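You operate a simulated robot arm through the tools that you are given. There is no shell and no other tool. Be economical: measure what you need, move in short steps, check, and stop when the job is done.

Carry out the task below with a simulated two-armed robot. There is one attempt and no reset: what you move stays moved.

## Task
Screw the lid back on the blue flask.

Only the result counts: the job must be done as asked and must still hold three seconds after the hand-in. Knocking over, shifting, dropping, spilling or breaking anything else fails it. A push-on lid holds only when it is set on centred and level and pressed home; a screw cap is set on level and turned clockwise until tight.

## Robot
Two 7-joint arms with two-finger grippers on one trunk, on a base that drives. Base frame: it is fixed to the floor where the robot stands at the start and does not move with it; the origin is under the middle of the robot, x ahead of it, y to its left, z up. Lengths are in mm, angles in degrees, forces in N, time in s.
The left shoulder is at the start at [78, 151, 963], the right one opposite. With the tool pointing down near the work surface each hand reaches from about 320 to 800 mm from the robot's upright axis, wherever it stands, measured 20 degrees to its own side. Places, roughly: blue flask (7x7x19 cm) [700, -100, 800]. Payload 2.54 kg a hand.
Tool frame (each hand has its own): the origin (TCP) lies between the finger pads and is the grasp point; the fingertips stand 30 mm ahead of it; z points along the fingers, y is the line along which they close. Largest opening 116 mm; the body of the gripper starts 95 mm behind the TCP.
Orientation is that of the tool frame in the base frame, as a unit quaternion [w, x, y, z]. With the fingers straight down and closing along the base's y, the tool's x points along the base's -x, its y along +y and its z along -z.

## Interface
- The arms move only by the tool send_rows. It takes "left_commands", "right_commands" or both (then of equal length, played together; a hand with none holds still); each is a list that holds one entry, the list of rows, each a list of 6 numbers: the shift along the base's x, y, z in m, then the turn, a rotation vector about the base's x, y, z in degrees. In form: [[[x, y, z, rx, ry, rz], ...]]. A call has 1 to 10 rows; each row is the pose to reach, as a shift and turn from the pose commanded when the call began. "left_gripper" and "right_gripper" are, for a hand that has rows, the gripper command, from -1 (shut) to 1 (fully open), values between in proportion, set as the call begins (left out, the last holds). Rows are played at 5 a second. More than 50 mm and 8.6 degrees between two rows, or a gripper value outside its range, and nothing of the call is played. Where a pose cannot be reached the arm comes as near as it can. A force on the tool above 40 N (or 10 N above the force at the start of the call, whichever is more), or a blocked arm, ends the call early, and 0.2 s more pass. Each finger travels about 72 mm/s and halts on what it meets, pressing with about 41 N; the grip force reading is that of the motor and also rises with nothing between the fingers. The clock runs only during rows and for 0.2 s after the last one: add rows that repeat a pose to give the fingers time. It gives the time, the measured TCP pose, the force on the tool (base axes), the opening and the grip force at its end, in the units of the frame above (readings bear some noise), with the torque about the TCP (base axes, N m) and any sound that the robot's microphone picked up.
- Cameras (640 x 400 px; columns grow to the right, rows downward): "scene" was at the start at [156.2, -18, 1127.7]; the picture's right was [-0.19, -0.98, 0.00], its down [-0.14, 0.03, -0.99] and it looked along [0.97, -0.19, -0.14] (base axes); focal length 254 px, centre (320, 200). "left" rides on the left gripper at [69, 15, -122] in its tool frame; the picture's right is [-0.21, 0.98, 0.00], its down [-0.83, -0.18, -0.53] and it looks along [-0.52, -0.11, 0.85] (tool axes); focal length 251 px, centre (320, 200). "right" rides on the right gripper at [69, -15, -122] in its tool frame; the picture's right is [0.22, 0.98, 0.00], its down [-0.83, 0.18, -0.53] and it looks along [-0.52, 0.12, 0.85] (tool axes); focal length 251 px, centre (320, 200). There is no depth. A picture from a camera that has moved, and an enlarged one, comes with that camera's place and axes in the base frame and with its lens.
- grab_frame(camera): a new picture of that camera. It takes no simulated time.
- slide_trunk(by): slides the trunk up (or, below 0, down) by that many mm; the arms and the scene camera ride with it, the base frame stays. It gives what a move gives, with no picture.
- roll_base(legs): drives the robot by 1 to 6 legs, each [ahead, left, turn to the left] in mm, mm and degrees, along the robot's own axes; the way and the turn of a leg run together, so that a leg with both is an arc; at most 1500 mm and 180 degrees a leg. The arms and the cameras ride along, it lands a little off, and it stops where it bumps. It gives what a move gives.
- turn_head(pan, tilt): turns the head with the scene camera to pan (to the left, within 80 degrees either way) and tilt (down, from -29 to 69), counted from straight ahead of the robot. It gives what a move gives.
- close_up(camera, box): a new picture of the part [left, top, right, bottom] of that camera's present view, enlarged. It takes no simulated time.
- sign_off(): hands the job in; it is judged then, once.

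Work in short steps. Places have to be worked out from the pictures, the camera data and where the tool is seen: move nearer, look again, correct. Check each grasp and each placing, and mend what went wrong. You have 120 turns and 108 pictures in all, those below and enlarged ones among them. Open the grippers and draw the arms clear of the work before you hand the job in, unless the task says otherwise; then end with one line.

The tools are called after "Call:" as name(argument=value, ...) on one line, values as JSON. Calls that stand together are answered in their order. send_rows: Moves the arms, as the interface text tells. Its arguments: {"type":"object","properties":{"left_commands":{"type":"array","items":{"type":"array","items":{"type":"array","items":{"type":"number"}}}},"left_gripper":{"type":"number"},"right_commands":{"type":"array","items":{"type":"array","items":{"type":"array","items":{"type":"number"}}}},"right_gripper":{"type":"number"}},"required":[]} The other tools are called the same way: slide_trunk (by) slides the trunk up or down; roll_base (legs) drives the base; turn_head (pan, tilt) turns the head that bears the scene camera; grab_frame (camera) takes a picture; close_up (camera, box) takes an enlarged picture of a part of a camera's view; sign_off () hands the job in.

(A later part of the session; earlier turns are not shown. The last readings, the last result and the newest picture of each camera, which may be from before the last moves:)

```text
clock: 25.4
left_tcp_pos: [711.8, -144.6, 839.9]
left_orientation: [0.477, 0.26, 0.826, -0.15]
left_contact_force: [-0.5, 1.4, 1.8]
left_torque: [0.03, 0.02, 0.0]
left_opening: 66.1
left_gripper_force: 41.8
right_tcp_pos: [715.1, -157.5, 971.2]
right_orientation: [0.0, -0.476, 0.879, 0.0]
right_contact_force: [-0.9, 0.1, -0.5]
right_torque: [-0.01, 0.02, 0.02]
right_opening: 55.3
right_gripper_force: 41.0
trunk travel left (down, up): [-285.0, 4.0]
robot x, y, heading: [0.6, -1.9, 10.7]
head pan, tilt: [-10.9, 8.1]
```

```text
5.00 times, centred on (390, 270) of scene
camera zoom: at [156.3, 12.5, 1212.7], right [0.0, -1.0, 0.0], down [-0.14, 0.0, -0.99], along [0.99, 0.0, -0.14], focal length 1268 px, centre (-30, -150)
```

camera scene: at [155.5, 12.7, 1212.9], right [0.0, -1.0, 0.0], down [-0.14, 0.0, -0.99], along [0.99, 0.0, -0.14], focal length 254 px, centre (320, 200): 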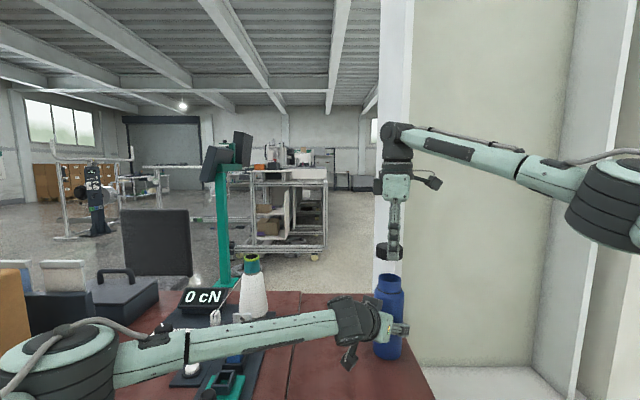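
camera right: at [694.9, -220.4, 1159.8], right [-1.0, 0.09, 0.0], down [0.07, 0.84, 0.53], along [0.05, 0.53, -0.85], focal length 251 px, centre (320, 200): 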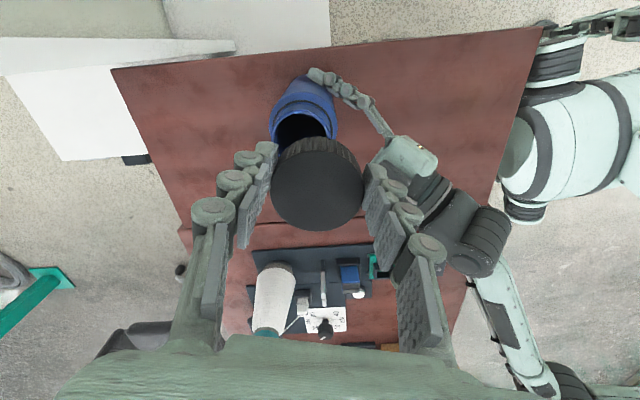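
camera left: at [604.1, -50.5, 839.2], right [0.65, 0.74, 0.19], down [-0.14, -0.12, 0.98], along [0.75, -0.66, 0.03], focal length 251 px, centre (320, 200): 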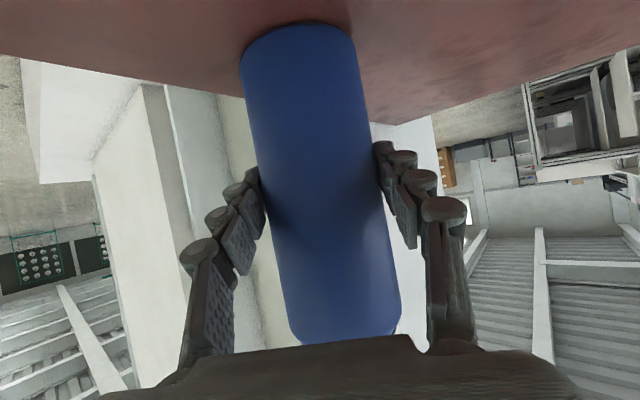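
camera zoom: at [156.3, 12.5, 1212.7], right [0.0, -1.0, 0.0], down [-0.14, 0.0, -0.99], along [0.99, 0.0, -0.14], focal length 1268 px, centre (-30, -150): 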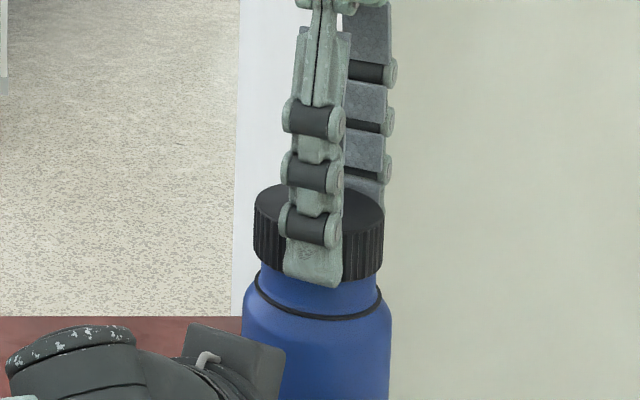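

There is no contact force yet, so the neck is entering the cap. I'll keep going down.

Call:
send_rows(right_commands=[[[0, 0, -0.002, 0, 0, 0], [0, 0, -0.004, 0, 0, 0], [0, 0, -0.006, 0, 0, 0], [0, 0, -0.008, 0, 0, 0]]])

Call:
close_up(camera="scene", box=[350, 230, 430, 310])

Call:
close_up(camera="right", box=[240, 60, 400, 240])

```text
clock: 26.4
left_tcp_pos: [713.6, -144.8, 839.0]
left_orientation: [0.478, 0.259, 0.826, -0.15]
left_contact_force: [-0.6, 0.2, 2.0]
left_torque: [0.03, 0.01, -0.01]
left_opening: 66.2
left_gripper_force: 40.9
right_tcp_pos: [715.1, -155.9, 963.9]
right_orientation: [0.0, -0.475, 0.88, 0.001]
right_contact_force: [-0.1, 0.0, -0.6]
right_torque: [0.0, 0.0, 0.0]
right_opening: 55.3
right_gripper_force: 41.1
trunk travel left (down, up): [-285.0, 4.0]
robot x, y, heading: [1.0, -0.4, 11.0]
head pan, tilt: [-10.9, 8.1]
```

```text
5.00 times, centred on (390, 270) of scene
camera zoom: at [156.4, 12.5, 1212.7], right [0.0, -1.0, 0.0], down [-0.14, 0.0, -0.99], along [0.99, 0.0, -0.14], focal length 1268 px, centre (-30, -150)
```

zoom: 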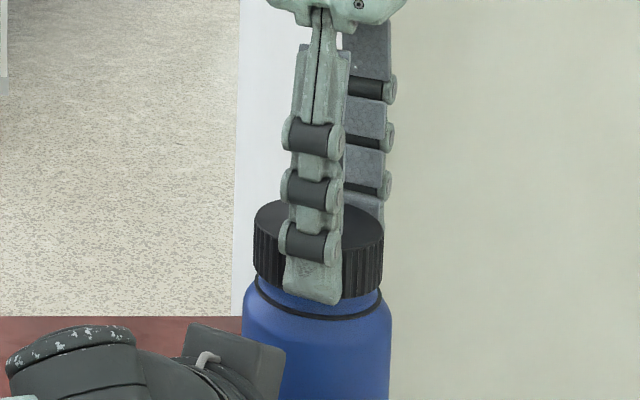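

```text
2.22 times, centred on (320, 150) of right
camera zoom: at [689.0, -222.8, 1085.5], right [-0.93, 0.35, 0.0], down [0.3, 0.79, 0.53], along [0.19, 0.5, -0.84], focal length 559 px, centre (320, 311)
```

zoom: 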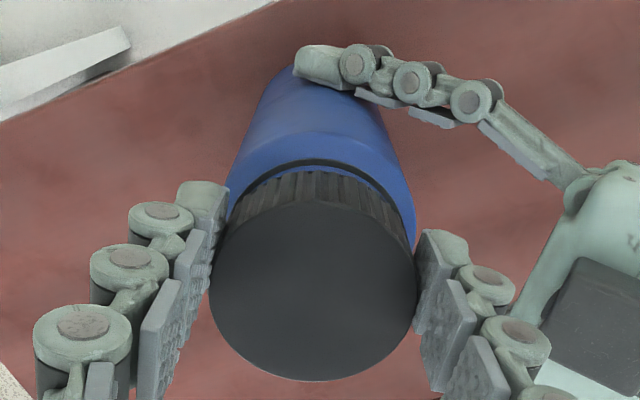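

Still no contact. I'll lower in finer steps, watching for the thread or seat.

Call:
send_rows(right_commands=[[[0, 0, -0.001, 0, 0, 0], [0, 0, -0.002, 0, 0, 0], [0, 0, -0.003, 0, 0, 0], [0, 0, -0.004, 0, 0, 0]]])

```text
clock: 27.4
left_tcp_pos: [711.1, -142.9, 838.3]
left_orientation: [0.477, 0.259, 0.826, -0.149]
left_contact_force: [4.4, -0.6, -1.6]
left_torque: [-0.4, -0.4, -0.08]
left_opening: 66.2
left_gripper_force: 41.0
right_tcp_pos: [715.8, -157.1, 963.2]
right_orientation: [0.002, -0.475, 0.88, -0.001]
right_contact_force: [-2.2, -2.8, 11.8]
right_torque: [-0.26, 0.01, 0.03]
right_opening: 55.1
right_gripper_force: 40.6
trunk travel left (down, up): [-285.0, 4.0]
robot x, y, heading: [2.2, 1.0, 10.7]
head pan, tilt: [-10.9, 8.1]
```

There is 12 N of contact at z 963, so the cap sits on the thread. My comparisons suggest the grip is about 7 mm off-centre along the pads. I'll open slightly, shift the TCP onto the cap axis and regrip before turning.

Call:
send_rows(right_commands=[[[0, 0, 0.002, 0, 0, 0], [0, 0, 0.002, 0, 0, 0], [0, 0, 0.002, 0, 0, 0]]], right_gripper=0.25)

Call:
close_up(camera="right", box=[240, 60, 400, 240])

Call:
close_up(camera="scene", box=[350, 230, 430, 310])

```text
clock: 28.1
left_tcp_pos: [712.4, -144.2, 840.5]
left_orientation: [0.477, 0.261, 0.826, -0.151]
left_contact_force: [-0.6, -0.3, 1.3]
left_torque: [-0.02, -0.15, -0.04]
left_opening: 66.3
left_gripper_force: 41.0
right_tcp_pos: [715.6, -156.3, 961.7]
right_orientation: [-0.001, -0.475, 0.88, 0.001]
right_contact_force: [0.7, 0.3, -0.3]
right_torque: [0.0, -0.01, 0.01]
right_opening: 72.6
right_gripper_force: 0.1
trunk travel left (down, up): [-285.0, 4.0]
robot x, y, heading: [2.5, 0.7, 10.9]
head pan, tilt: [-10.9, 8.1]
```

```text
2.22 times, centred on (320, 150) of right
camera zoom: at [689.1, -222.5, 1083.4], right [-0.93, 0.35, 0.0], down [0.3, 0.79, 0.53], along [0.19, 0.5, -0.85], focal length 559 px, centre (320, 311)
```

zoom: 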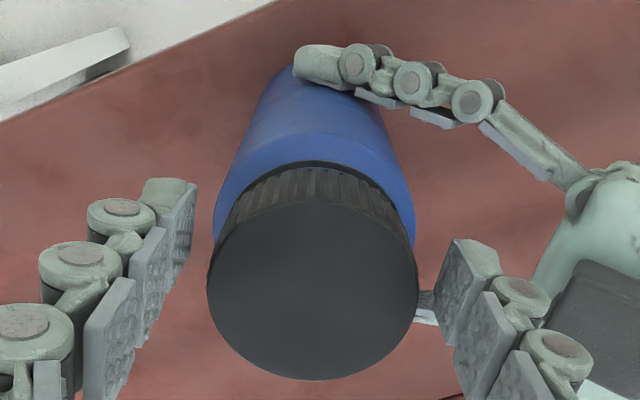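

```text
5.00 times, centred on (390, 270) of scene
camera zoom: at [156.5, 12.4, 1212.7], right [0.0, -1.0, 0.0], down [-0.14, 0.0, -0.99], along [0.99, 0.0, -0.14], focal length 1268 px, centre (-30, -150)
```

zoom: 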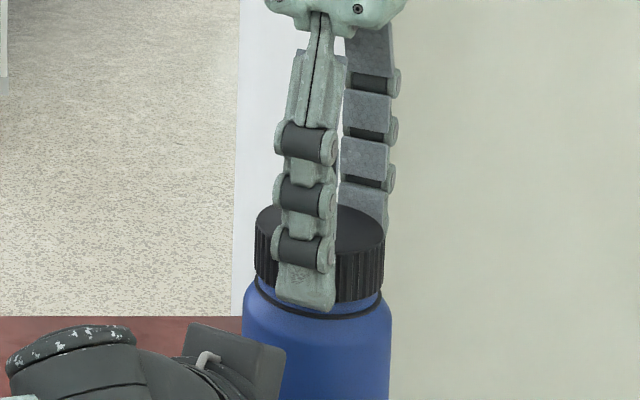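

Both views confirm the TCP is about 7 mm too far to -y. I'll recentre, raise the grip by 5 mm and close.

Call:
send_rows(right_commands=[[[0.002, 0.003, 0.003, 0, 0, 0], [0.0038, 0.0059, 0.005, 0, 0, 0], [0.0038, 0.0059, 0.005, 0, 0, 0]]])

Call:
send_rows(right_commands=[[[0, 0, 0, 0, 0, 0], [0, 0, 0, 0, 0, 0], [0, 0, 0, 0, 0, 0]]], right_gripper=-1)

Call:
close_up(camera="scene", box=[350, 230, 430, 310])

```text
clock: 28.9
left_tcp_pos: [712.1, -144.5, 838.5]
left_orientation: [0.477, 0.26, 0.826, -0.15]
left_contact_force: [-0.4, -0.4, 1.7]
left_torque: [-0.05, -0.12, -0.02]
left_opening: 66.2
left_gripper_force: 40.8
right_tcp_pos: [718.8, -150.2, 967.5]
right_orientation: [0.001, -0.476, 0.88, 0.0]
right_contact_force: [0.0, -0.4, 0.1]
right_torque: [-0.05, 0.03, -0.01]
right_opening: 72.6
right_gripper_force: 0.0
trunk travel left (down, up): [-285.0, 4.0]
robot x, y, heading: [0.1, -0.7, 10.8]
head pan, tilt: [-10.9, 8.1]
```

```text
clock: 29.8
left_tcp_pos: [711.0, -144.4, 839.3]
left_orientation: [0.477, 0.26, 0.826, -0.151]
left_contact_force: [0.8, -1.7, 0.8]
left_torque: [-0.05, -0.03, 0.0]
left_opening: 66.0
left_gripper_force: 41.5
right_tcp_pos: [718.7, -150.7, 966.7]
right_orientation: [0.001, -0.476, 0.88, 0.0]
right_contact_force: [-0.2, -0.1, -0.9]
right_torque: [0.04, 0.04, 0.01]
right_opening: 55.6
right_gripper_force: 40.6
trunk travel left (down, up): [-285.0, 4.0]
robot x, y, heading: [-3.4, -3.2, 10.9]
head pan, tilt: [-10.9, 8.1]
```

```text
5.00 times, centred on (390, 270) of scene
camera zoom: at [156.4, 12.3, 1212.7], right [0.0, -1.0, 0.0], down [-0.14, 0.0, -0.99], along [0.99, 0.0, -0.14], focal length 1268 px, centre (-30, -150)
```

zoom: 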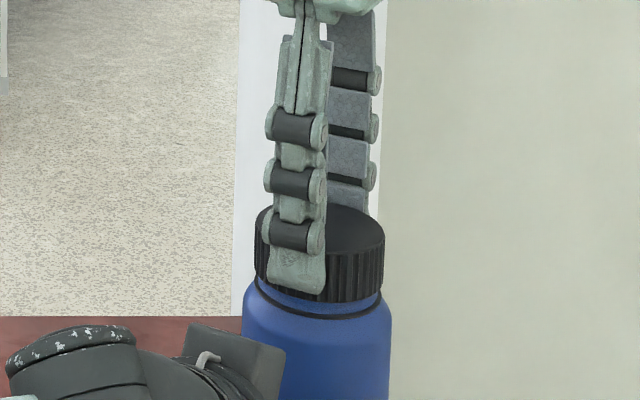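

Well centred grip now. I'll turn clockwise (negative about z) with slight downward feed.

Call:
send_rows(right_commands=[[[0, 0, -0.001, 0, 0, 0], [0, 0, -0.0015, 0, 0, -8], [0, 0, -0.0017, 0, 0, -16], [0, 0, -0.0019, 0, 0, -24], [0, 0, -0.0021, 0, 0, -32], [0, 0, -0.0023, 0, 0, -40], [0, 0, -0.0025, 0, 0, -48], [0, 0, -0.0027, 0, 0, -56], [0, 0, -0.0029, 0, 0, -64]]])

```text
clock: 31.8
left_tcp_pos: [711.6, -143.6, 839.2]
left_orientation: [0.477, 0.26, 0.826, -0.15]
left_contact_force: [10.8, -8.3, -5.0]
left_torque: [0.34, -0.22, 0.01]
left_opening: 66.0
left_gripper_force: 41.0
right_tcp_pos: [718.6, -150.7, 965.1]
right_orientation: [0.0, 0.062, 0.998, 0.001]
right_contact_force: [-5.0, 5.5, 18.5]
right_torque: [-0.01, 0.31, -0.01]
right_opening: 55.5
right_gripper_force: 40.8
trunk travel left (down, up): [-285.0, 4.0]
robot x, y, heading: [-1.0, 0.3, 10.8]
head pan, tilt: [-10.9, 8.1]
```

Upward force is 18 N with a little side force and low torque. I'll keep turning, easing 1 mm sideways.

Call:
send_rows(right_commands=[[[-0.0005, 0.0005, 0, 0, 0, -8], [-0.001, 0.001, 0, 0, 0, -16], [-0.001, 0.001, -0.0001, 0, 0, -24], [-0.001, 0.001, -0.0002, 0, 0, -32], [-0.001, 0.001, -0.0003, 0, 0, -40], [-0.001, 0.001, -0.0004, 0, 0, -48], [-0.001, 0.001, -0.0005, 0, 0, -56], [-0.001, 0.001, -0.0006, 0, 0, -64], [-0.001, 0.001, -0.0007, 0, 0, -72]]])

Call:
close_up(camera="scene", box=[350, 230, 430, 310])

Call:
grab_frame(camera="right")

```text
clock: 33.8
left_tcp_pos: [710.5, -143.0, 839.3]
left_orientation: [0.476, 0.26, 0.826, -0.15]
left_contact_force: [-5.9, -1.2, -5.2]
left_torque: [0.21, -0.56, -0.01]
left_opening: 66.0
left_gripper_force: 41.0
right_tcp_pos: [718.4, -149.0, 964.9]
right_orientation: [0.002, 0.639, 0.769, 0.001]
right_contact_force: [7.1, 3.3, 19.8]
right_torque: [0.12, -0.34, 0.02]
right_opening: 55.6
right_gripper_force: 40.8
trunk travel left (down, up): [-285.0, 4.0]
robot x, y, heading: [-2.0, -2.5, 11.1]
head pan, tilt: [-10.9, 8.1]
```

```text
5.00 times, centred on (390, 270) of scene
camera zoom: at [155.6, 12.9, 1212.9], right [0.0, -1.0, 0.0], down [-0.14, 0.0, -0.99], along [0.99, 0.0, -0.14], focal length 1268 px, centre (-30, -150)
```

zoom: 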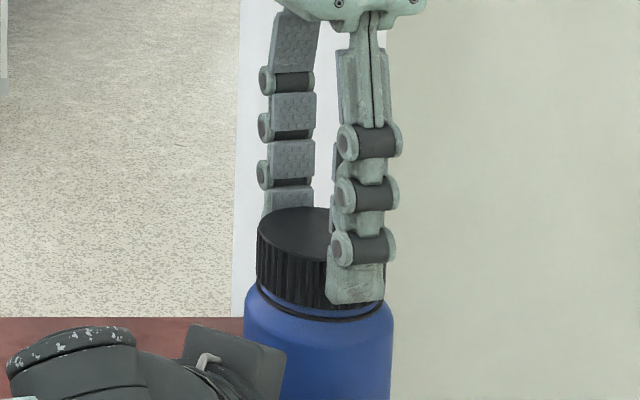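

```text
66 pictures are left
camera right: at [688.8, -84.1, 1085.9], right [0.92, 0.39, 0.0], down [0.33, -0.78, 0.54], along [0.21, -0.49, -0.84], focal length 251 px, centre (320, 200)
```

right: 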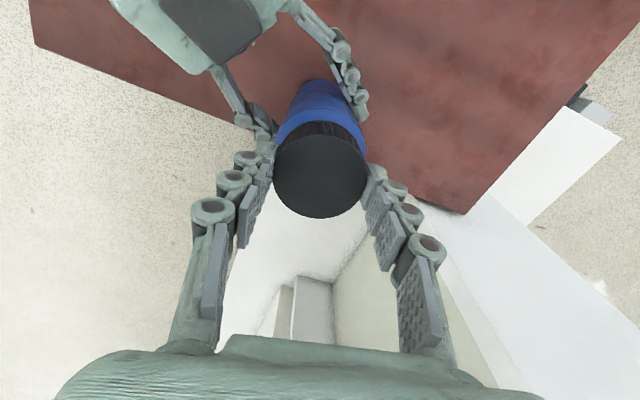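

Turned 136° so far with no tightness yet. I'll continue to find the wrist limit on this side.

Call:
send_rows(right_commands=[[[-0.0005, -0.0003, 0, 0, 0, -8], [-0.0005, -0.0003, 0, 0, 0, -16], [-0.0005, -0.0003, 0, 0, 0, -24], [-0.0005, -0.0003, 0, 0, 0, -32]]])

```text
clock: 34.8
left_tcp_pos: [710.0, -144.4, 840.0]
left_orientation: [0.477, 0.26, 0.826, -0.151]
left_contact_force: [-14.9, 1.6, -4.9]
left_torque: [0.29, -0.47, -0.21]
left_opening: 66.2
left_gripper_force: 41.1
right_tcp_pos: [717.9, -151.2, 964.9]
right_orientation: [0.001, 0.826, 0.563, 0.001]
right_contact_force: [13.9, 2.5, 15.7]
right_torque: [0.22, -0.85, 0.02]
right_opening: 56.0
right_gripper_force: 41.4
trunk travel left (down, up): [-285.0, 4.0]
robot x, y, heading: [0.8, 2.2, 11.1]
head pan, tilt: [-10.9, 8.1]
```

The wrist reaches -111°. I'll open, turn the wrist back and regrip.

Call:
send_rows(right_commands=[[[0, 0, 0.001, 0, 0, 0], [0, 0, 0.001, 0, 0, 0], [0, 0, 0.001, 0, 0, 8.4], [0, 0, 0.001, 0, 0, 16.8], [0, 0, 0.001, 0, 0, 25.2], [0, 0, 0.001, 0, 0, 33.6], [0, 0, 0.001, 0, 0, 42], [0, 0, 0.001, 0, 0, 50.4], [0, 0, 0.001, 0, 0, 58.8], [0, 0, 0.001, 0, 0, 67.2]]], right_gripper=0.3)

Call:
close_up(camera="scene", box=[350, 230, 430, 310])

Call:
close_up(camera="right", box=[240, 60, 400, 240])

```text
clock: 37.0
left_tcp_pos: [712.4, -144.7, 839.9]
left_orientation: [0.476, 0.259, 0.827, -0.149]
left_contact_force: [1.8, 1.4, 4.4]
left_torque: [-0.07, -0.04, 0.03]
left_opening: 66.3
left_gripper_force: 40.3
right_tcp_pos: [717.6, -149.8, 965.3]
right_orientation: [0.001, 0.373, 0.928, 0.0]
right_contact_force: [0.1, 0.0, 1.2]
right_torque: [0.01, 0.0, 0.01]
right_opening: 75.6
right_gripper_force: 0.0
trunk travel left (down, up): [-285.0, 4.0]
robot x, y, heading: [2.1, 5.1, 10.8]
head pan, tilt: [-10.9, 8.1]
```

```text
5.00 times, centred on (390, 270) of scene
camera zoom: at [156.4, 12.5, 1212.7], right [0.0, -1.0, 0.0], down [-0.14, 0.0, -0.99], along [0.99, 0.0, -0.14], focal length 1268 px, centre (-30, -150)
```

zoom: 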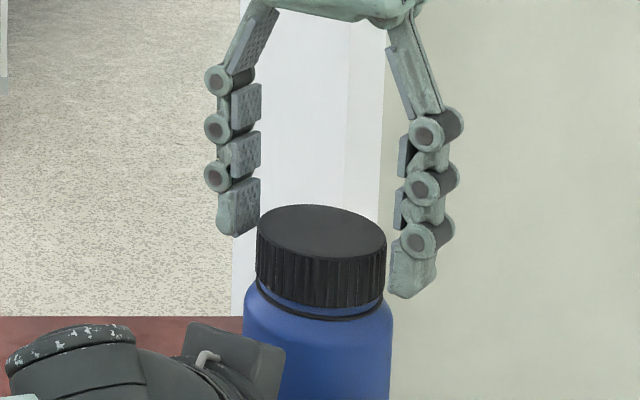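

```text
2.22 times, centred on (320, 150) of right
camera zoom: at [655.9, -113.0, 1086.1], right [0.52, 0.85, 0.0], down [0.72, -0.44, 0.53], along [0.46, -0.28, -0.84], focal length 559 px, centre (320, 311)
```

zoom: 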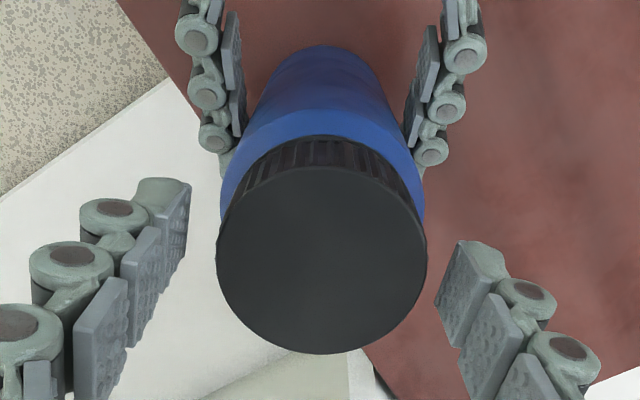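

The cap may be slightly tilted, so I'll look closely before going on.

Call:
close_up(camera="scene", box=[365, 255, 415, 295])

Call:
close_up(camera="scene", box=[340, 250, 440, 380])

```text
10.00 times, centred on (390, 275) of scene
camera zoom: at [156.4, 12.5, 1212.7], right [0.0, -1.0, 0.0], down [-0.14, 0.0, -0.99], along [0.99, 0.0, -0.14], focal length 2535 px, centre (-380, -550)
```

zoom: 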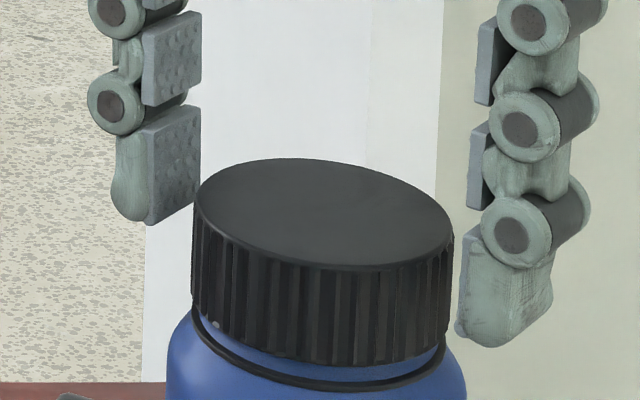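

```text
3.08 times, centred on (390, 315) of scene
camera zoom: at [156.4, 12.5, 1212.7], right [0.0, -1.0, 0.0], down [-0.14, 0.0, -0.99], along [0.99, 0.0, -0.14], focal length 780 px, centre (105, -154)
```

zoom: 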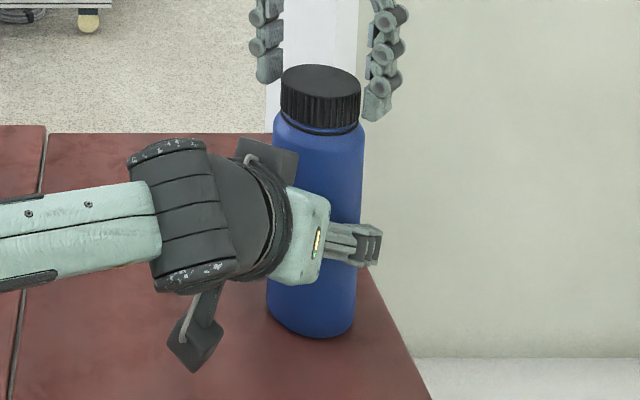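

By calculation the perspective tilt accounts for what I see, so the cap is level with a gap of about 3 mm left to the ring. I'll rotate the wrist back further with a (+1.2,+2) mm centring shift.

Call:
send_rows(right_commands=[[[0.0012, 0.002, 0, 0, 0, 8.4], [0.0012, 0.002, 0, 0, 0, 16.8], [0.0012, 0.002, 0, 0, 0, 25.2], [0.0012, 0.002, 0, 0, 0, 33.6], [0.0012, 0.002, 0, 0, 0, 42], [0.0012, 0.002, 0, 0, 0, 50.4], [0.0012, 0.002, 0, 0, 0, 58.8], [0.0012, 0.002, 0, 0, 0, 67.2], [0.0012, 0.002, 0, 0, 0, 75.6], [0.0012, 0.002, 0, 0, 0, 84]]])

Call:
close_up(camera="right", box=[240, 60, 400, 240])

```text
clock: 39.1
left_tcp_pos: [711.8, -143.7, 839.5]
left_orientation: [0.477, 0.259, 0.826, -0.15]
left_contact_force: [3.5, 0.3, 5.0]
left_torque: [-0.14, 0.03, 0.03]
left_opening: 66.0
left_gripper_force: 40.7
right_tcp_pos: [717.6, -148.2, 965.1]
right_orientation: [0.0, -0.344, 0.939, 0.0]
right_contact_force: [0.4, 0.8, 0.0]
right_torque: [0.02, 0.01, 0.01]
right_opening: 75.5
right_gripper_force: 0.0
trunk travel left (down, up): [-285.0, 4.0]
robot x, y, heading: [-1.2, -0.9, 10.9]
head pan, tilt: [-10.9, 8.1]
```

```text
2.22 times, centred on (320, 150) of right
camera zoom: at [674.5, -203.8, 1086.1], right [-0.79, 0.61, 0.0], down [0.51, 0.67, 0.53], along [0.33, 0.42, -0.84], focal length 559 px, centre (320, 311)
```

zoom: 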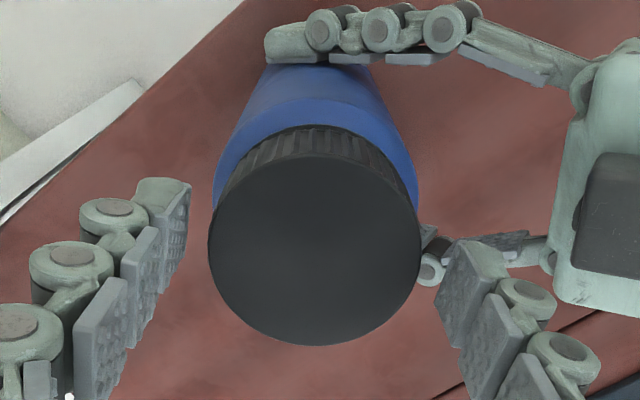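

Centred. Closing and turning clockwise again.

Call:
send_rows(right_commands=[[[0, 0, 0, 0, 0, 0], [0, 0, 0, 0, 0, 0], [0, 0, 0, 0, 0, 0], [0, 0, -0.0002, 0, 0, -8], [0, 0, -0.0004, 0, 0, -16], [0, 0, -0.0006, 0, 0, -24], [0, 0, -0.0008, 0, 0, -32], [0, 0, -0.001, 0, 0, -40], [0, 0, -0.0012, 0, 0, -48], [0, 0, -0.0014, 0, 0, -56]]], right_gripper=-1)

Call:
send_rows(right_commands=[[[0, 0, -0.0002, 0, 0, -8], [0, 0, -0.0004, 0, 0, -16], [0, 0, -0.0006, 0, 0, -24], [0, 0, -0.0008, 0, 0, -32], [0, 0, -0.001, 0, 0, -40], [0, 0, -0.0012, 0, 0, -48], [0, 0, -0.0014, 0, 0, -56], [0, 0, -0.0016, 0, 0, -64], [0, 0, -0.0018, 0, 0, -72], [0, 0, -0.002, 0, 0, -80]]])

Call:
close_up(camera="scene", box=[365, 255, 415, 295])

```text
clock: 41.4
left_tcp_pos: [711.4, -143.0, 839.2]
left_orientation: [0.477, 0.259, 0.827, -0.149]
left_contact_force: [-9.5, 10.5, 3.9]
left_torque: [-0.6, -0.16, 0.0]
left_opening: 66.6
left_gripper_force: 41.1
right_tcp_pos: [717.9, -148.2, 964.9]
right_orientation: [0.001, 0.142, 0.99, 0.0]
right_contact_force: [10.8, -11.0, 8.8]
right_torque: [-0.45, -0.85, 0.04]
right_opening: 55.3
right_gripper_force: 40.8
trunk travel left (down, up): [-285.0, 4.0]
robot x, y, heading: [1.1, -1.6, 11.0]
head pan, tilt: [-10.9, 8.1]
```

```text
clock: 43.5
left_tcp_pos: [711.8, -141.9, 840.8]
left_orientation: [0.477, 0.259, 0.826, -0.148]
left_contact_force: [14.2, 8.1, -0.2]
left_torque: [-0.45, 1.48, -1.43]
left_opening: 66.6
left_gripper_force: 41.3
right_tcp_pos: [717.5, -149.3, 960.1]
right_orientation: [-0.001, 0.743, 0.669, -0.002]
right_contact_force: [-17.8, -8.1, 5.6]
right_torque: [-0.22, 0.65, 1.66]
right_opening: 55.2
right_gripper_force: 40.8
trunk travel left (down, up): [-285.0, 4.0]
robot x, y, heading: [0.4, 0.3, 10.8]
head pan, tilt: [-10.9, 8.1]
```

```text
10.00 times, centred on (390, 275) of scene
camera zoom: at [156.0, 12.6, 1212.7], right [0.0, -1.0, 0.0], down [-0.14, 0.0, -0.99], along [0.99, 0.0, -0.14], focal length 2535 px, centre (-380, -550)
```

zoom: 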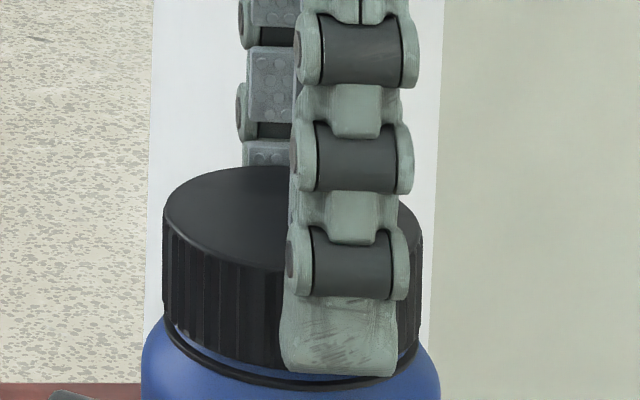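

Torque rose to 1.7 N·m, so it's tightening, but the flask appears to have moved sideways a few mm. I'll check the whole flask.

Call:
close_up(camera="scene", box=[340, 250, 440, 380])

Call:
grab_frame(camera="left")

Call:
grab_frame(camera="right")

```text
3.08 times, centred on (390, 315) of scene
camera zoom: at [156.0, 12.6, 1212.7], right [0.0, -1.0, 0.0], down [-0.14, 0.0, -0.99], along [0.99, 0.0, -0.14], focal length 780 px, centre (105, -154)
```

zoom: 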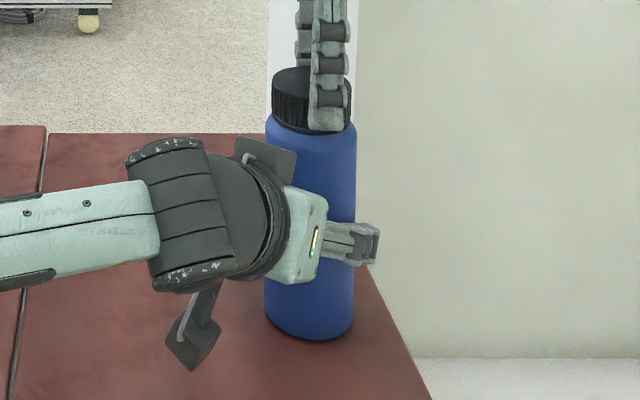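

```text
58 pictures are left
camera left: at [605.6, -49.5, 839.7], right [0.64, 0.74, 0.19], down [-0.15, -0.12, 0.98], along [0.75, -0.66, 0.03], focal length 251 px, centre (320, 200)
```

left: 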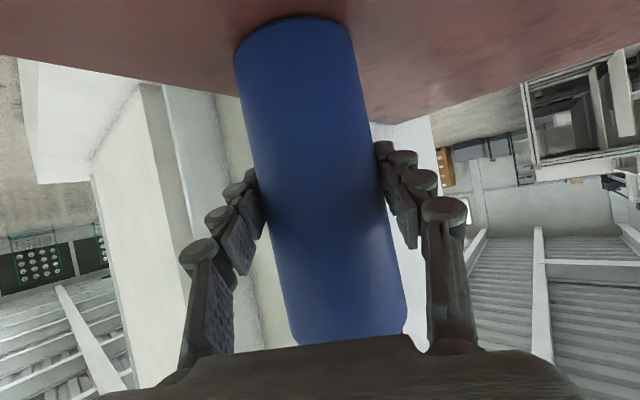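

```text
57 pictures are left
camera right: at [708.9, -77.2, 1081.4], right [0.99, 0.11, 0.0], down [0.1, -0.84, 0.54], along [0.06, -0.53, -0.84], focal length 251 px, centre (320, 200)
```

right: 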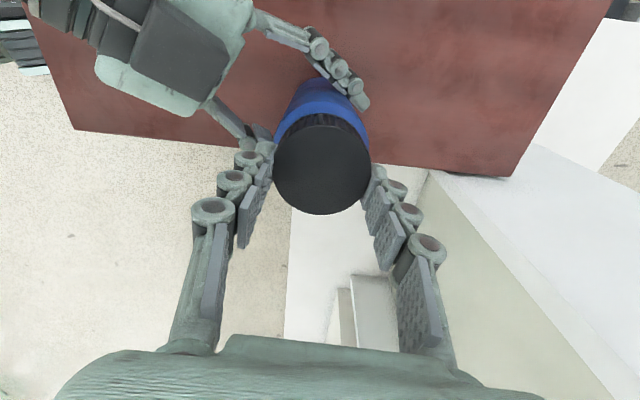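

The flask leaned slightly under the side force. I'll open the right hand, which lets the side load go, and turn the wrist back partway for a final centred tightening.

Call:
send_rows(right_commands=[[[0, 0, 0.001, 0, 0, 0], [0, 0, 0.002, 0, 0, 0], [0, 0, 0.004, 0, 0, 8.4], [0, 0, 0.004, 0, 0, 16.8], [0, 0, 0.004, 0, 0, 25.2], [0, 0, 0.004, 0, 0, 33.6], [0, 0, 0.004, 0, 0, 42], [0, 0, 0.004, 0, 0, 50.4], [0, 0, 0.004, 0, 0, 58.8], [0, 0, 0.004, 0, 0, 67.2]]], right_gripper=0.3)

Call:
close_up(camera="scene", box=[365, 255, 415, 295])

Call:
close_up(camera="right", box=[240, 60, 400, 240])

Call:
close_up(camera="scene", box=[340, 250, 440, 380])

```text
clock: 45.8
left_tcp_pos: [711.6, -144.9, 840.5]
left_orientation: [0.477, 0.259, 0.827, -0.149]
left_contact_force: [-1.1, -2.9, 4.7]
left_torque: [0.0, -0.04, -0.02]
left_opening: 66.5
left_gripper_force: 41.3
right_tcp_pos: [719.2, -148.4, 965.8]
right_orientation: [0.001, 0.247, 0.969, 0.0]
right_contact_force: [0.2, 0.1, 1.0]
right_torque: [-0.02, 0.01, -0.04]
right_opening: 75.3
right_gripper_force: 0.1
trunk travel left (down, up): [-285.0, 4.0]
robot x, y, heading: [-1.1, -0.8, 10.9]
head pan, tilt: [-10.9, 8.1]
```

```text
10.00 times, centred on (390, 275) of scene
camera zoom: at [156.0, 12.3, 1212.8], right [0.0, -1.0, 0.0], down [-0.14, 0.0, -0.99], along [0.99, 0.0, -0.14], focal length 2535 px, centre (-380, -550)
```

zoom: 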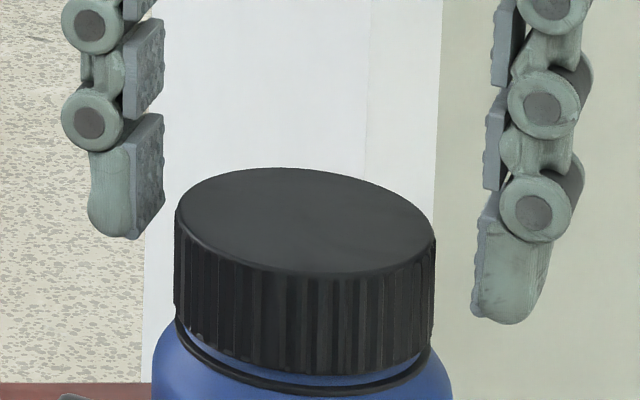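

```text
2.22 times, centred on (320, 150) of right
camera zoom: at [649.4, -128.3, 1086.8], right [0.28, 0.96, 0.0], down [0.81, -0.24, 0.53], along [0.51, -0.15, -0.84], focal length 559 px, centre (320, 311)
```

zoom: 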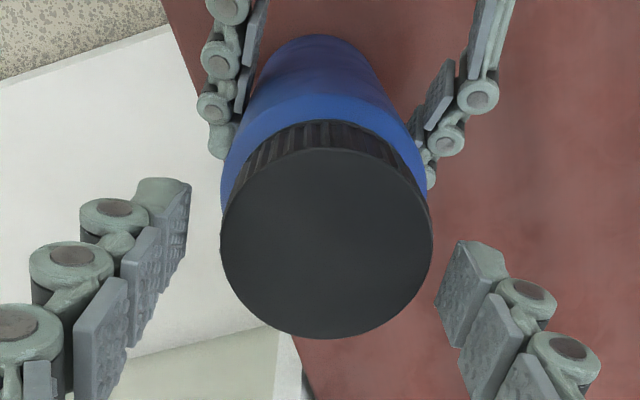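

```text
3.08 times, centred on (390, 315) of scene
camera zoom: at [156.0, 12.3, 1212.8], right [0.0, -1.0, 0.0], down [-0.14, 0.0, -0.99], along [0.99, 0.0, -0.14], focal length 780 px, centre (105, -154)
```

zoom: 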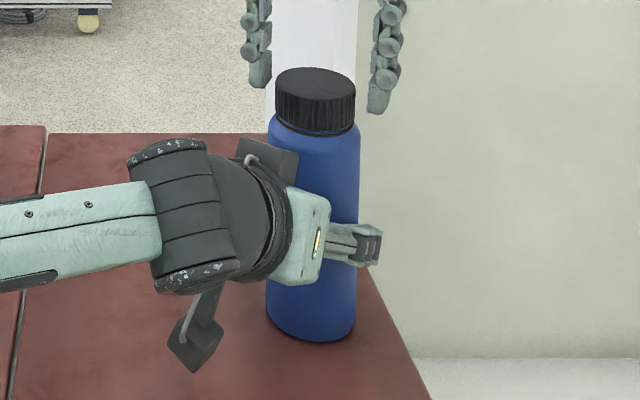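

After release, the cap is level and about 3.5 mm off the hand's centre. I'll finish turning the wrist back with that centring correction, then check.

Call:
send_rows(right_commands=[[[-0.0015, 0.003, 0, 0, 0, 8.4], [-0.0015, 0.003, 0, 0, 0, 16.8], [-0.0015, 0.003, 0, 0, 0, 25.2], [-0.0015, 0.003, 0, 0, 0, 33.6], [-0.0015, 0.003, 0, 0, 0, 42], [-0.0015, 0.003, 0, 0, 0, 50.4], [-0.0015, 0.003, -0.002, 0, 0, 58.8], [-0.0015, 0.003, -0.003, 0, 0, 67.2]]])

Call:
close_up(camera="right", box=[240, 60, 400, 240])

Call:
close_up(camera="scene", box=[365, 255, 415, 295])

```text
clock: 47.5
left_tcp_pos: [711.2, -144.8, 840.1]
left_orientation: [0.477, 0.26, 0.826, -0.149]
left_contact_force: [-0.2, -2.2, 5.1]
left_torque: [0.04, -0.01, -0.01]
left_opening: 66.2
left_gripper_force: 41.4
right_tcp_pos: [717.0, -145.2, 962.1]
right_orientation: [0.001, -0.33, 0.944, 0.001]
right_contact_force: [0.2, 0.7, 0.5]
right_torque: [-0.04, -0.02, 0.02]
right_opening: 75.6
right_gripper_force: 0.0
trunk travel left (down, up): [-285.0, 4.0]
robot x, y, heading: [-1.9, -1.0, 10.9]
head pan, tilt: [-10.9, 8.1]
```

```text
2.22 times, centred on (320, 150) of right
camera zoom: at [671.2, -200.2, 1083.6], right [-0.78, 0.63, 0.0], down [0.53, 0.66, 0.53], along [0.34, 0.42, -0.84], focal length 559 px, centre (320, 311)
```

zoom: 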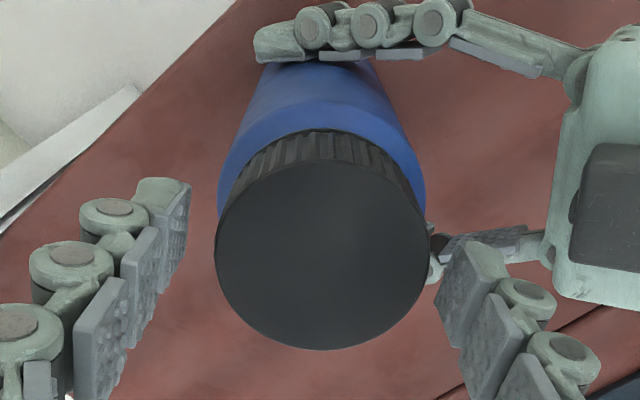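

```text
10.00 times, centred on (390, 275) of scene
camera zoom: at [155.9, 12.3, 1212.8], right [0.0, -1.0, 0.0], down [-0.14, 0.0, -0.99], along [0.99, 0.0, -0.14], focal length 2535 px, centre (-380, -550)
```

zoom: 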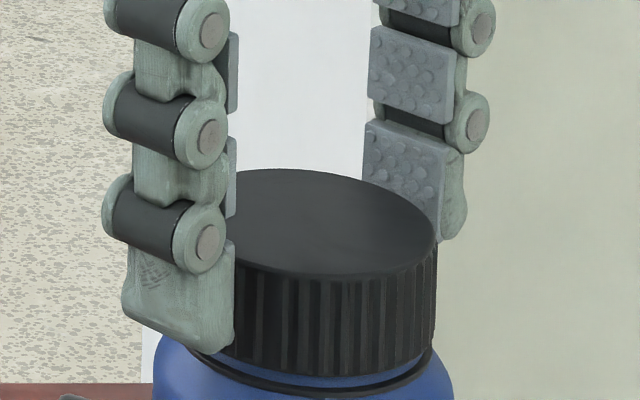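

A further 2 mm centring shift is needed along the closing line. Then I'll close and turn.

Call:
send_rows(right_commands=[[[-0.0017, 0.0014, 0, 0, 0, 0], [-0.0017, 0.0014, 0, 0, 0, 0]]])

Call:
send_rows(right_commands=[[[0, 0, 0, 0, 0, 0], [0, 0, 0, 0, 0, 0], [0, 0, 0, 0, 0, 0], [0, 0, -0.0001, 0, 0, -8], [0, 0, -0.0002, 0, 0, -16], [0, 0, -0.0003, 0, 0, -24], [0, 0, -0.0004, 0, 0, -32], [0, 0, -0.0005, 0, 0, -40]]], right_gripper=-1)

Call:
close_up(camera="scene", box=[365, 255, 415, 295])

```text
clock: 48.1
left_tcp_pos: [710.9, -144.9, 839.8]
left_orientation: [0.477, 0.26, 0.826, -0.15]
left_contact_force: [-0.6, -2.2, 4.8]
left_torque: [0.05, 0.03, -0.01]
left_opening: 66.2
left_gripper_force: 40.5
right_tcp_pos: [715.3, -144.1, 962.2]
right_orientation: [0.002, -0.33, 0.944, 0.0]
right_contact_force: [0.3, 0.4, 0.1]
right_torque: [-0.01, 0.0, 0.0]
right_opening: 75.6
right_gripper_force: 0.0
trunk travel left (down, up): [-285.0, 4.0]
robot x, y, heading: [-2.9, -3.2, 10.7]
head pan, tilt: [-10.9, 8.1]
```

```text
clock: 50.0
left_tcp_pos: [711.7, -143.6, 839.1]
left_orientation: [0.477, 0.26, 0.826, -0.15]
left_contact_force: [3.1, 1.8, 0.7]
left_torque: [-0.03, 0.09, -1.17]
left_opening: 65.7
left_gripper_force: 41.0
right_tcp_pos: [716.2, -144.4, 961.3]
right_orientation: [0.001, 0.015, 1.0, 0.0]
right_contact_force: [-4.2, 1.4, 4.4]
right_torque: [0.21, 0.16, 1.3]
right_opening: 55.6
right_gripper_force: 41.1
trunk travel left (down, up): [-285.0, 4.0]
robot x, y, heading: [-2.1, 3.3, 10.7]
head pan, tilt: [-10.9, 8.1]
```

```text
10.00 times, centred on (390, 275) of scene
camera zoom: at [156.1, 12.6, 1212.8], right [0.0, -1.0, 0.0], down [-0.14, 0.0, -0.99], along [0.99, 0.0, -0.14], focal length 2535 px, centre (-380, -550)
```

zoom: 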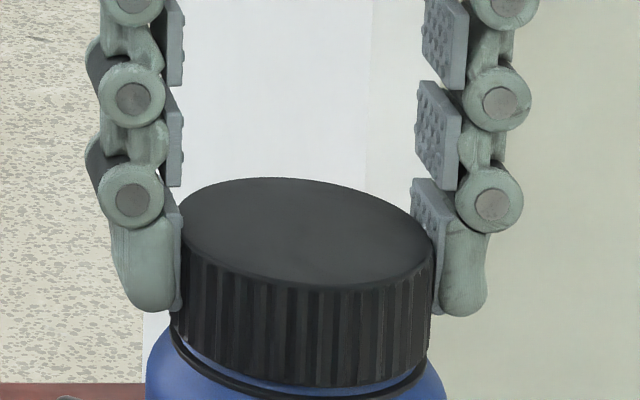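

Torque is 1.3 N·m with little side force, and the cap seems a bit lower. I'll keep turning to see whether it still descends.

Call:
send_rows(right_commands=[[[0, 0, -0.0001, 0, 0, -8], [0, 0, -0.0002, 0, 0, -16], [0, 0, -0.0003, 0, 0, -24], [0, 0, -0.0004, 0, 0, -32], [0, 0, -0.0005, 0, 0, -40], [0, 0, -0.0006, 0, 0, -48]]])

Call:
close_up(camera="scene", box=[365, 255, 415, 295])

Call:
close_up(camera="right", box=[240, 60, 400, 240])

```text
clock: 51.4
left_tcp_pos: [713.4, -142.1, 839.3]
left_orientation: [0.478, 0.257, 0.827, -0.148]
left_contact_force: [14.2, 11.5, -3.7]
left_torque: [-0.74, 0.36, -1.03]
left_opening: 65.9
left_gripper_force: 41.2
right_tcp_pos: [716.3, -145.5, 962.9]
right_orientation: [0.001, 0.421, 0.907, -0.001]
right_contact_force: [-10.7, -13.5, 12.9]
right_torque: [-0.71, 0.53, 0.99]
right_opening: 55.6
right_gripper_force: 40.7
trunk travel left (down, up): [-285.0, 4.0]
robot x, y, heading: [-1.9, -0.1, 10.7]
head pan, tilt: [-10.9, 8.1]
```

```text
10.00 times, centred on (390, 275) of scene
camera zoom: at [155.6, 12.4, 1212.9], right [0.0, -1.0, 0.0], down [-0.14, 0.0, -0.99], along [0.99, 0.0, -0.14], focal length 2535 px, centre (-380, -550)
```

zoom: 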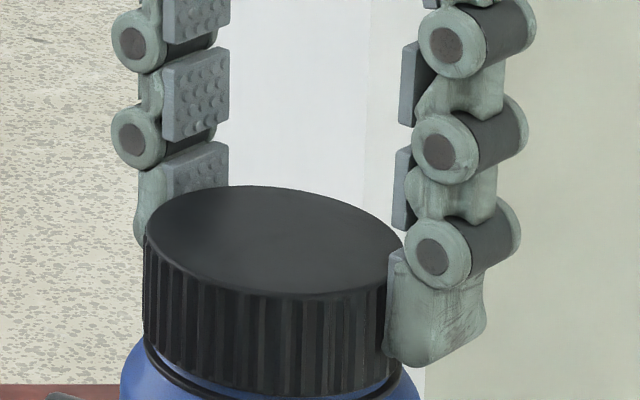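

```text
2.22 times, centred on (320, 150) of right
camera zoom: at [657.9, -102.0, 1083.4], right [0.61, 0.79, 0.0], down [0.67, -0.51, 0.54], along [0.42, -0.33, -0.84], focal length 559 px, centre (320, 311)
```

zoom: 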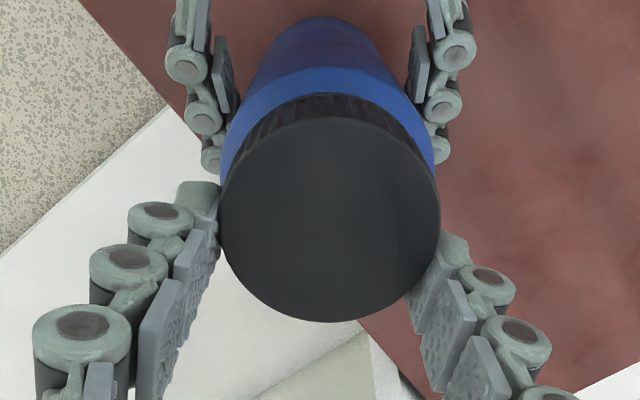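

The off-axis grip is making the flask orbit and slide toward the left palm. I'll release the right hand and measure again.

Call:
send_rows(right_commands=[[[0, 0, 0, 0, 0, 0], [0, 0, 0, 0, 0, 0], [0, 0, 0, 0, 0, 0]]], right_gripper=0.4)

Call:
close_up(camera="scene", box=[360, 255, 420, 305])

Call:
close_up(camera="right", box=[240, 60, 400, 240])

Call:
close_up(camera="scene", box=[340, 250, 440, 380])

```text
clock: 52.1
left_tcp_pos: [711.8, -145.7, 840.9]
left_orientation: [0.477, 0.261, 0.825, -0.152]
left_contact_force: [-1.1, -1.0, 2.6]
left_torque: [0.0, 0.01, 0.06]
left_opening: 65.7
left_gripper_force: 40.8
right_tcp_pos: [715.1, -144.2, 960.6]
right_orientation: [0.0, 0.42, 0.908, 0.002]
right_contact_force: [0.2, -0.5, -0.4]
right_torque: [0.01, 0.03, -0.02]
right_opening: 81.1
right_gripper_force: 0.0
trunk travel left (down, up): [-285.0, 4.0]
robot x, y, heading: [-2.8, -0.4, 11.1]
head pan, tilt: [-10.9, 8.1]
```

```text
8.00 times, centred on (390, 280) of scene
camera zoom: at [156.3, 12.3, 1212.7], right [0.0, -1.0, 0.0], down [-0.14, 0.0, -0.99], along [0.99, 0.0, -0.14], focal length 2028 px, centre (-240, -440)
```

zoom: 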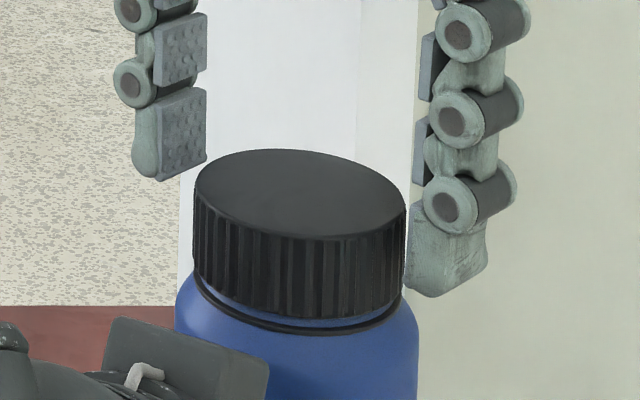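

```text
2.22 times, centred on (320, 150) of right
camera zoom: at [658.3, -100.6, 1082.5], right [0.6, 0.8, 0.0], down [0.67, -0.51, 0.53], along [0.43, -0.32, -0.85], focal length 559 px, centre (320, 311)
```

zoom: 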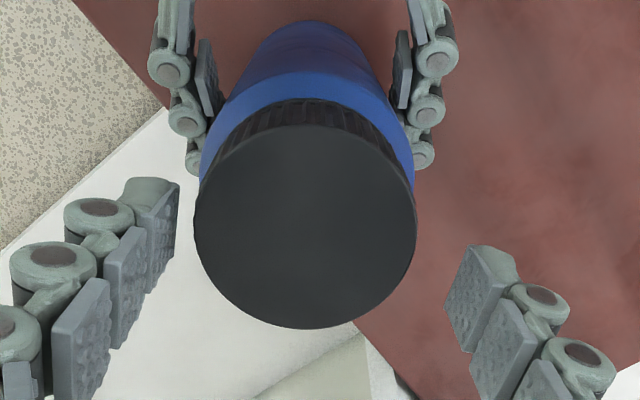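

```text
3.08 times, centred on (390, 315) of scene
camera zoom: at [156.3, 12.3, 1212.7], right [0.0, -1.0, 0.0], down [-0.14, 0.0, -0.99], along [0.99, 0.0, -0.14], focal length 780 px, centre (105, -154)
```

zoom: 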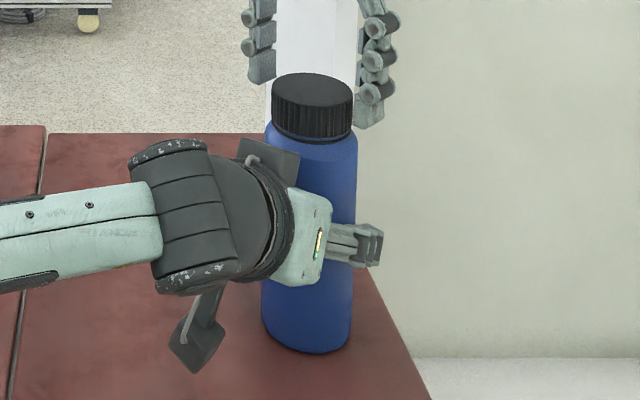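

The flask slid about 17 mm along the left fingers toward the palm, and the cap axis is now near (705,-138). I'll recentre there, turn the wrist back, and look again.

Call:
send_rows(right_commands=[[[-0.005, 0.003, 0.001, 0, 0, 0], [-0.0103, 0.0058, 0.002, 0, 0, 8.4], [-0.0103, 0.0058, 0.002, 0, 0, 16.8], [-0.0103, 0.0058, 0.002, 0, 0, 25.2], [-0.0103, 0.0058, 0.002, 0, 0, 33.6], [-0.0103, 0.0058, 0.002, 0, 0, 42], [-0.0103, 0.0058, 0.002, 0, 0, 50.4], [-0.0103, 0.0058, 0.002, 0, 0, 58.8], [-0.0103, 0.0058, 0.002, 0, 0, 67.2], [-0.0103, 0.0058, 0.002, 0, 0, 75.6]]])

Call:
close_up(camera="right", box=[240, 60, 400, 240])

Call:
close_up(camera="scene", box=[360, 255, 420, 305])

```text
clock: 54.4
left_tcp_pos: [712.3, -144.2, 840.0]
left_orientation: [0.477, 0.26, 0.826, -0.15]
left_contact_force: [-2.3, -1.5, 2.7]
left_torque: [0.02, -0.05, 0.02]
left_opening: 65.4
left_gripper_force: 41.4
right_tcp_pos: [705.4, -138.3, 963.2]
right_orientation: [0.0, -0.226, 0.974, 0.0]
right_contact_force: [0.0, -0.5, -0.4]
right_torque: [-0.04, 0.0, 0.0]
right_opening: 81.3
right_gripper_force: 0.0
trunk travel left (down, up): [-285.0, 4.0]
robot x, y, heading: [-1.7, 0.9, 10.7]
head pan, tilt: [-10.9, 8.1]
```

```text
2.22 times, centred on (320, 150) of right
camera zoom: at [648.9, -182.0, 1084.6], right [-0.62, 0.78, 0.0], down [0.66, 0.53, 0.53], along [0.42, 0.33, -0.84], focal length 559 px, centre (320, 311)
```

zoom: 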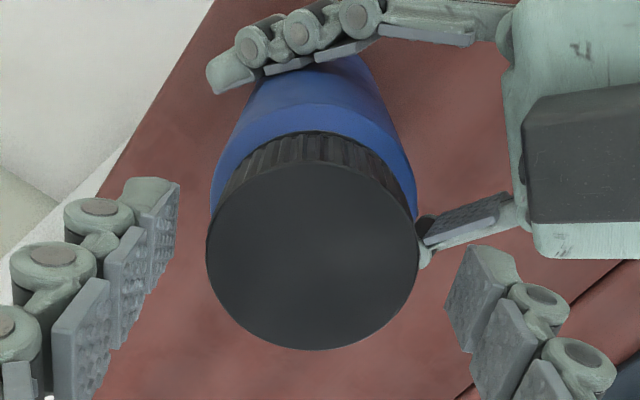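

```text
8.00 times, centred on (390, 280) of scene
camera zoom: at [156.2, 12.3, 1212.8], right [0.0, -1.0, 0.0], down [-0.14, 0.0, -0.99], along [0.99, 0.0, -0.14], focal length 2028 px, centre (-240, -440)
```

zoom: 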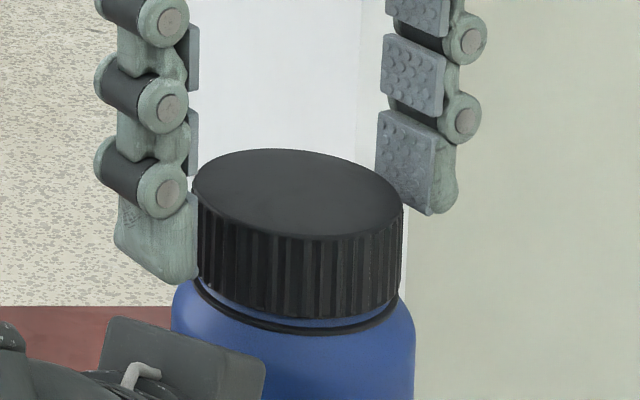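

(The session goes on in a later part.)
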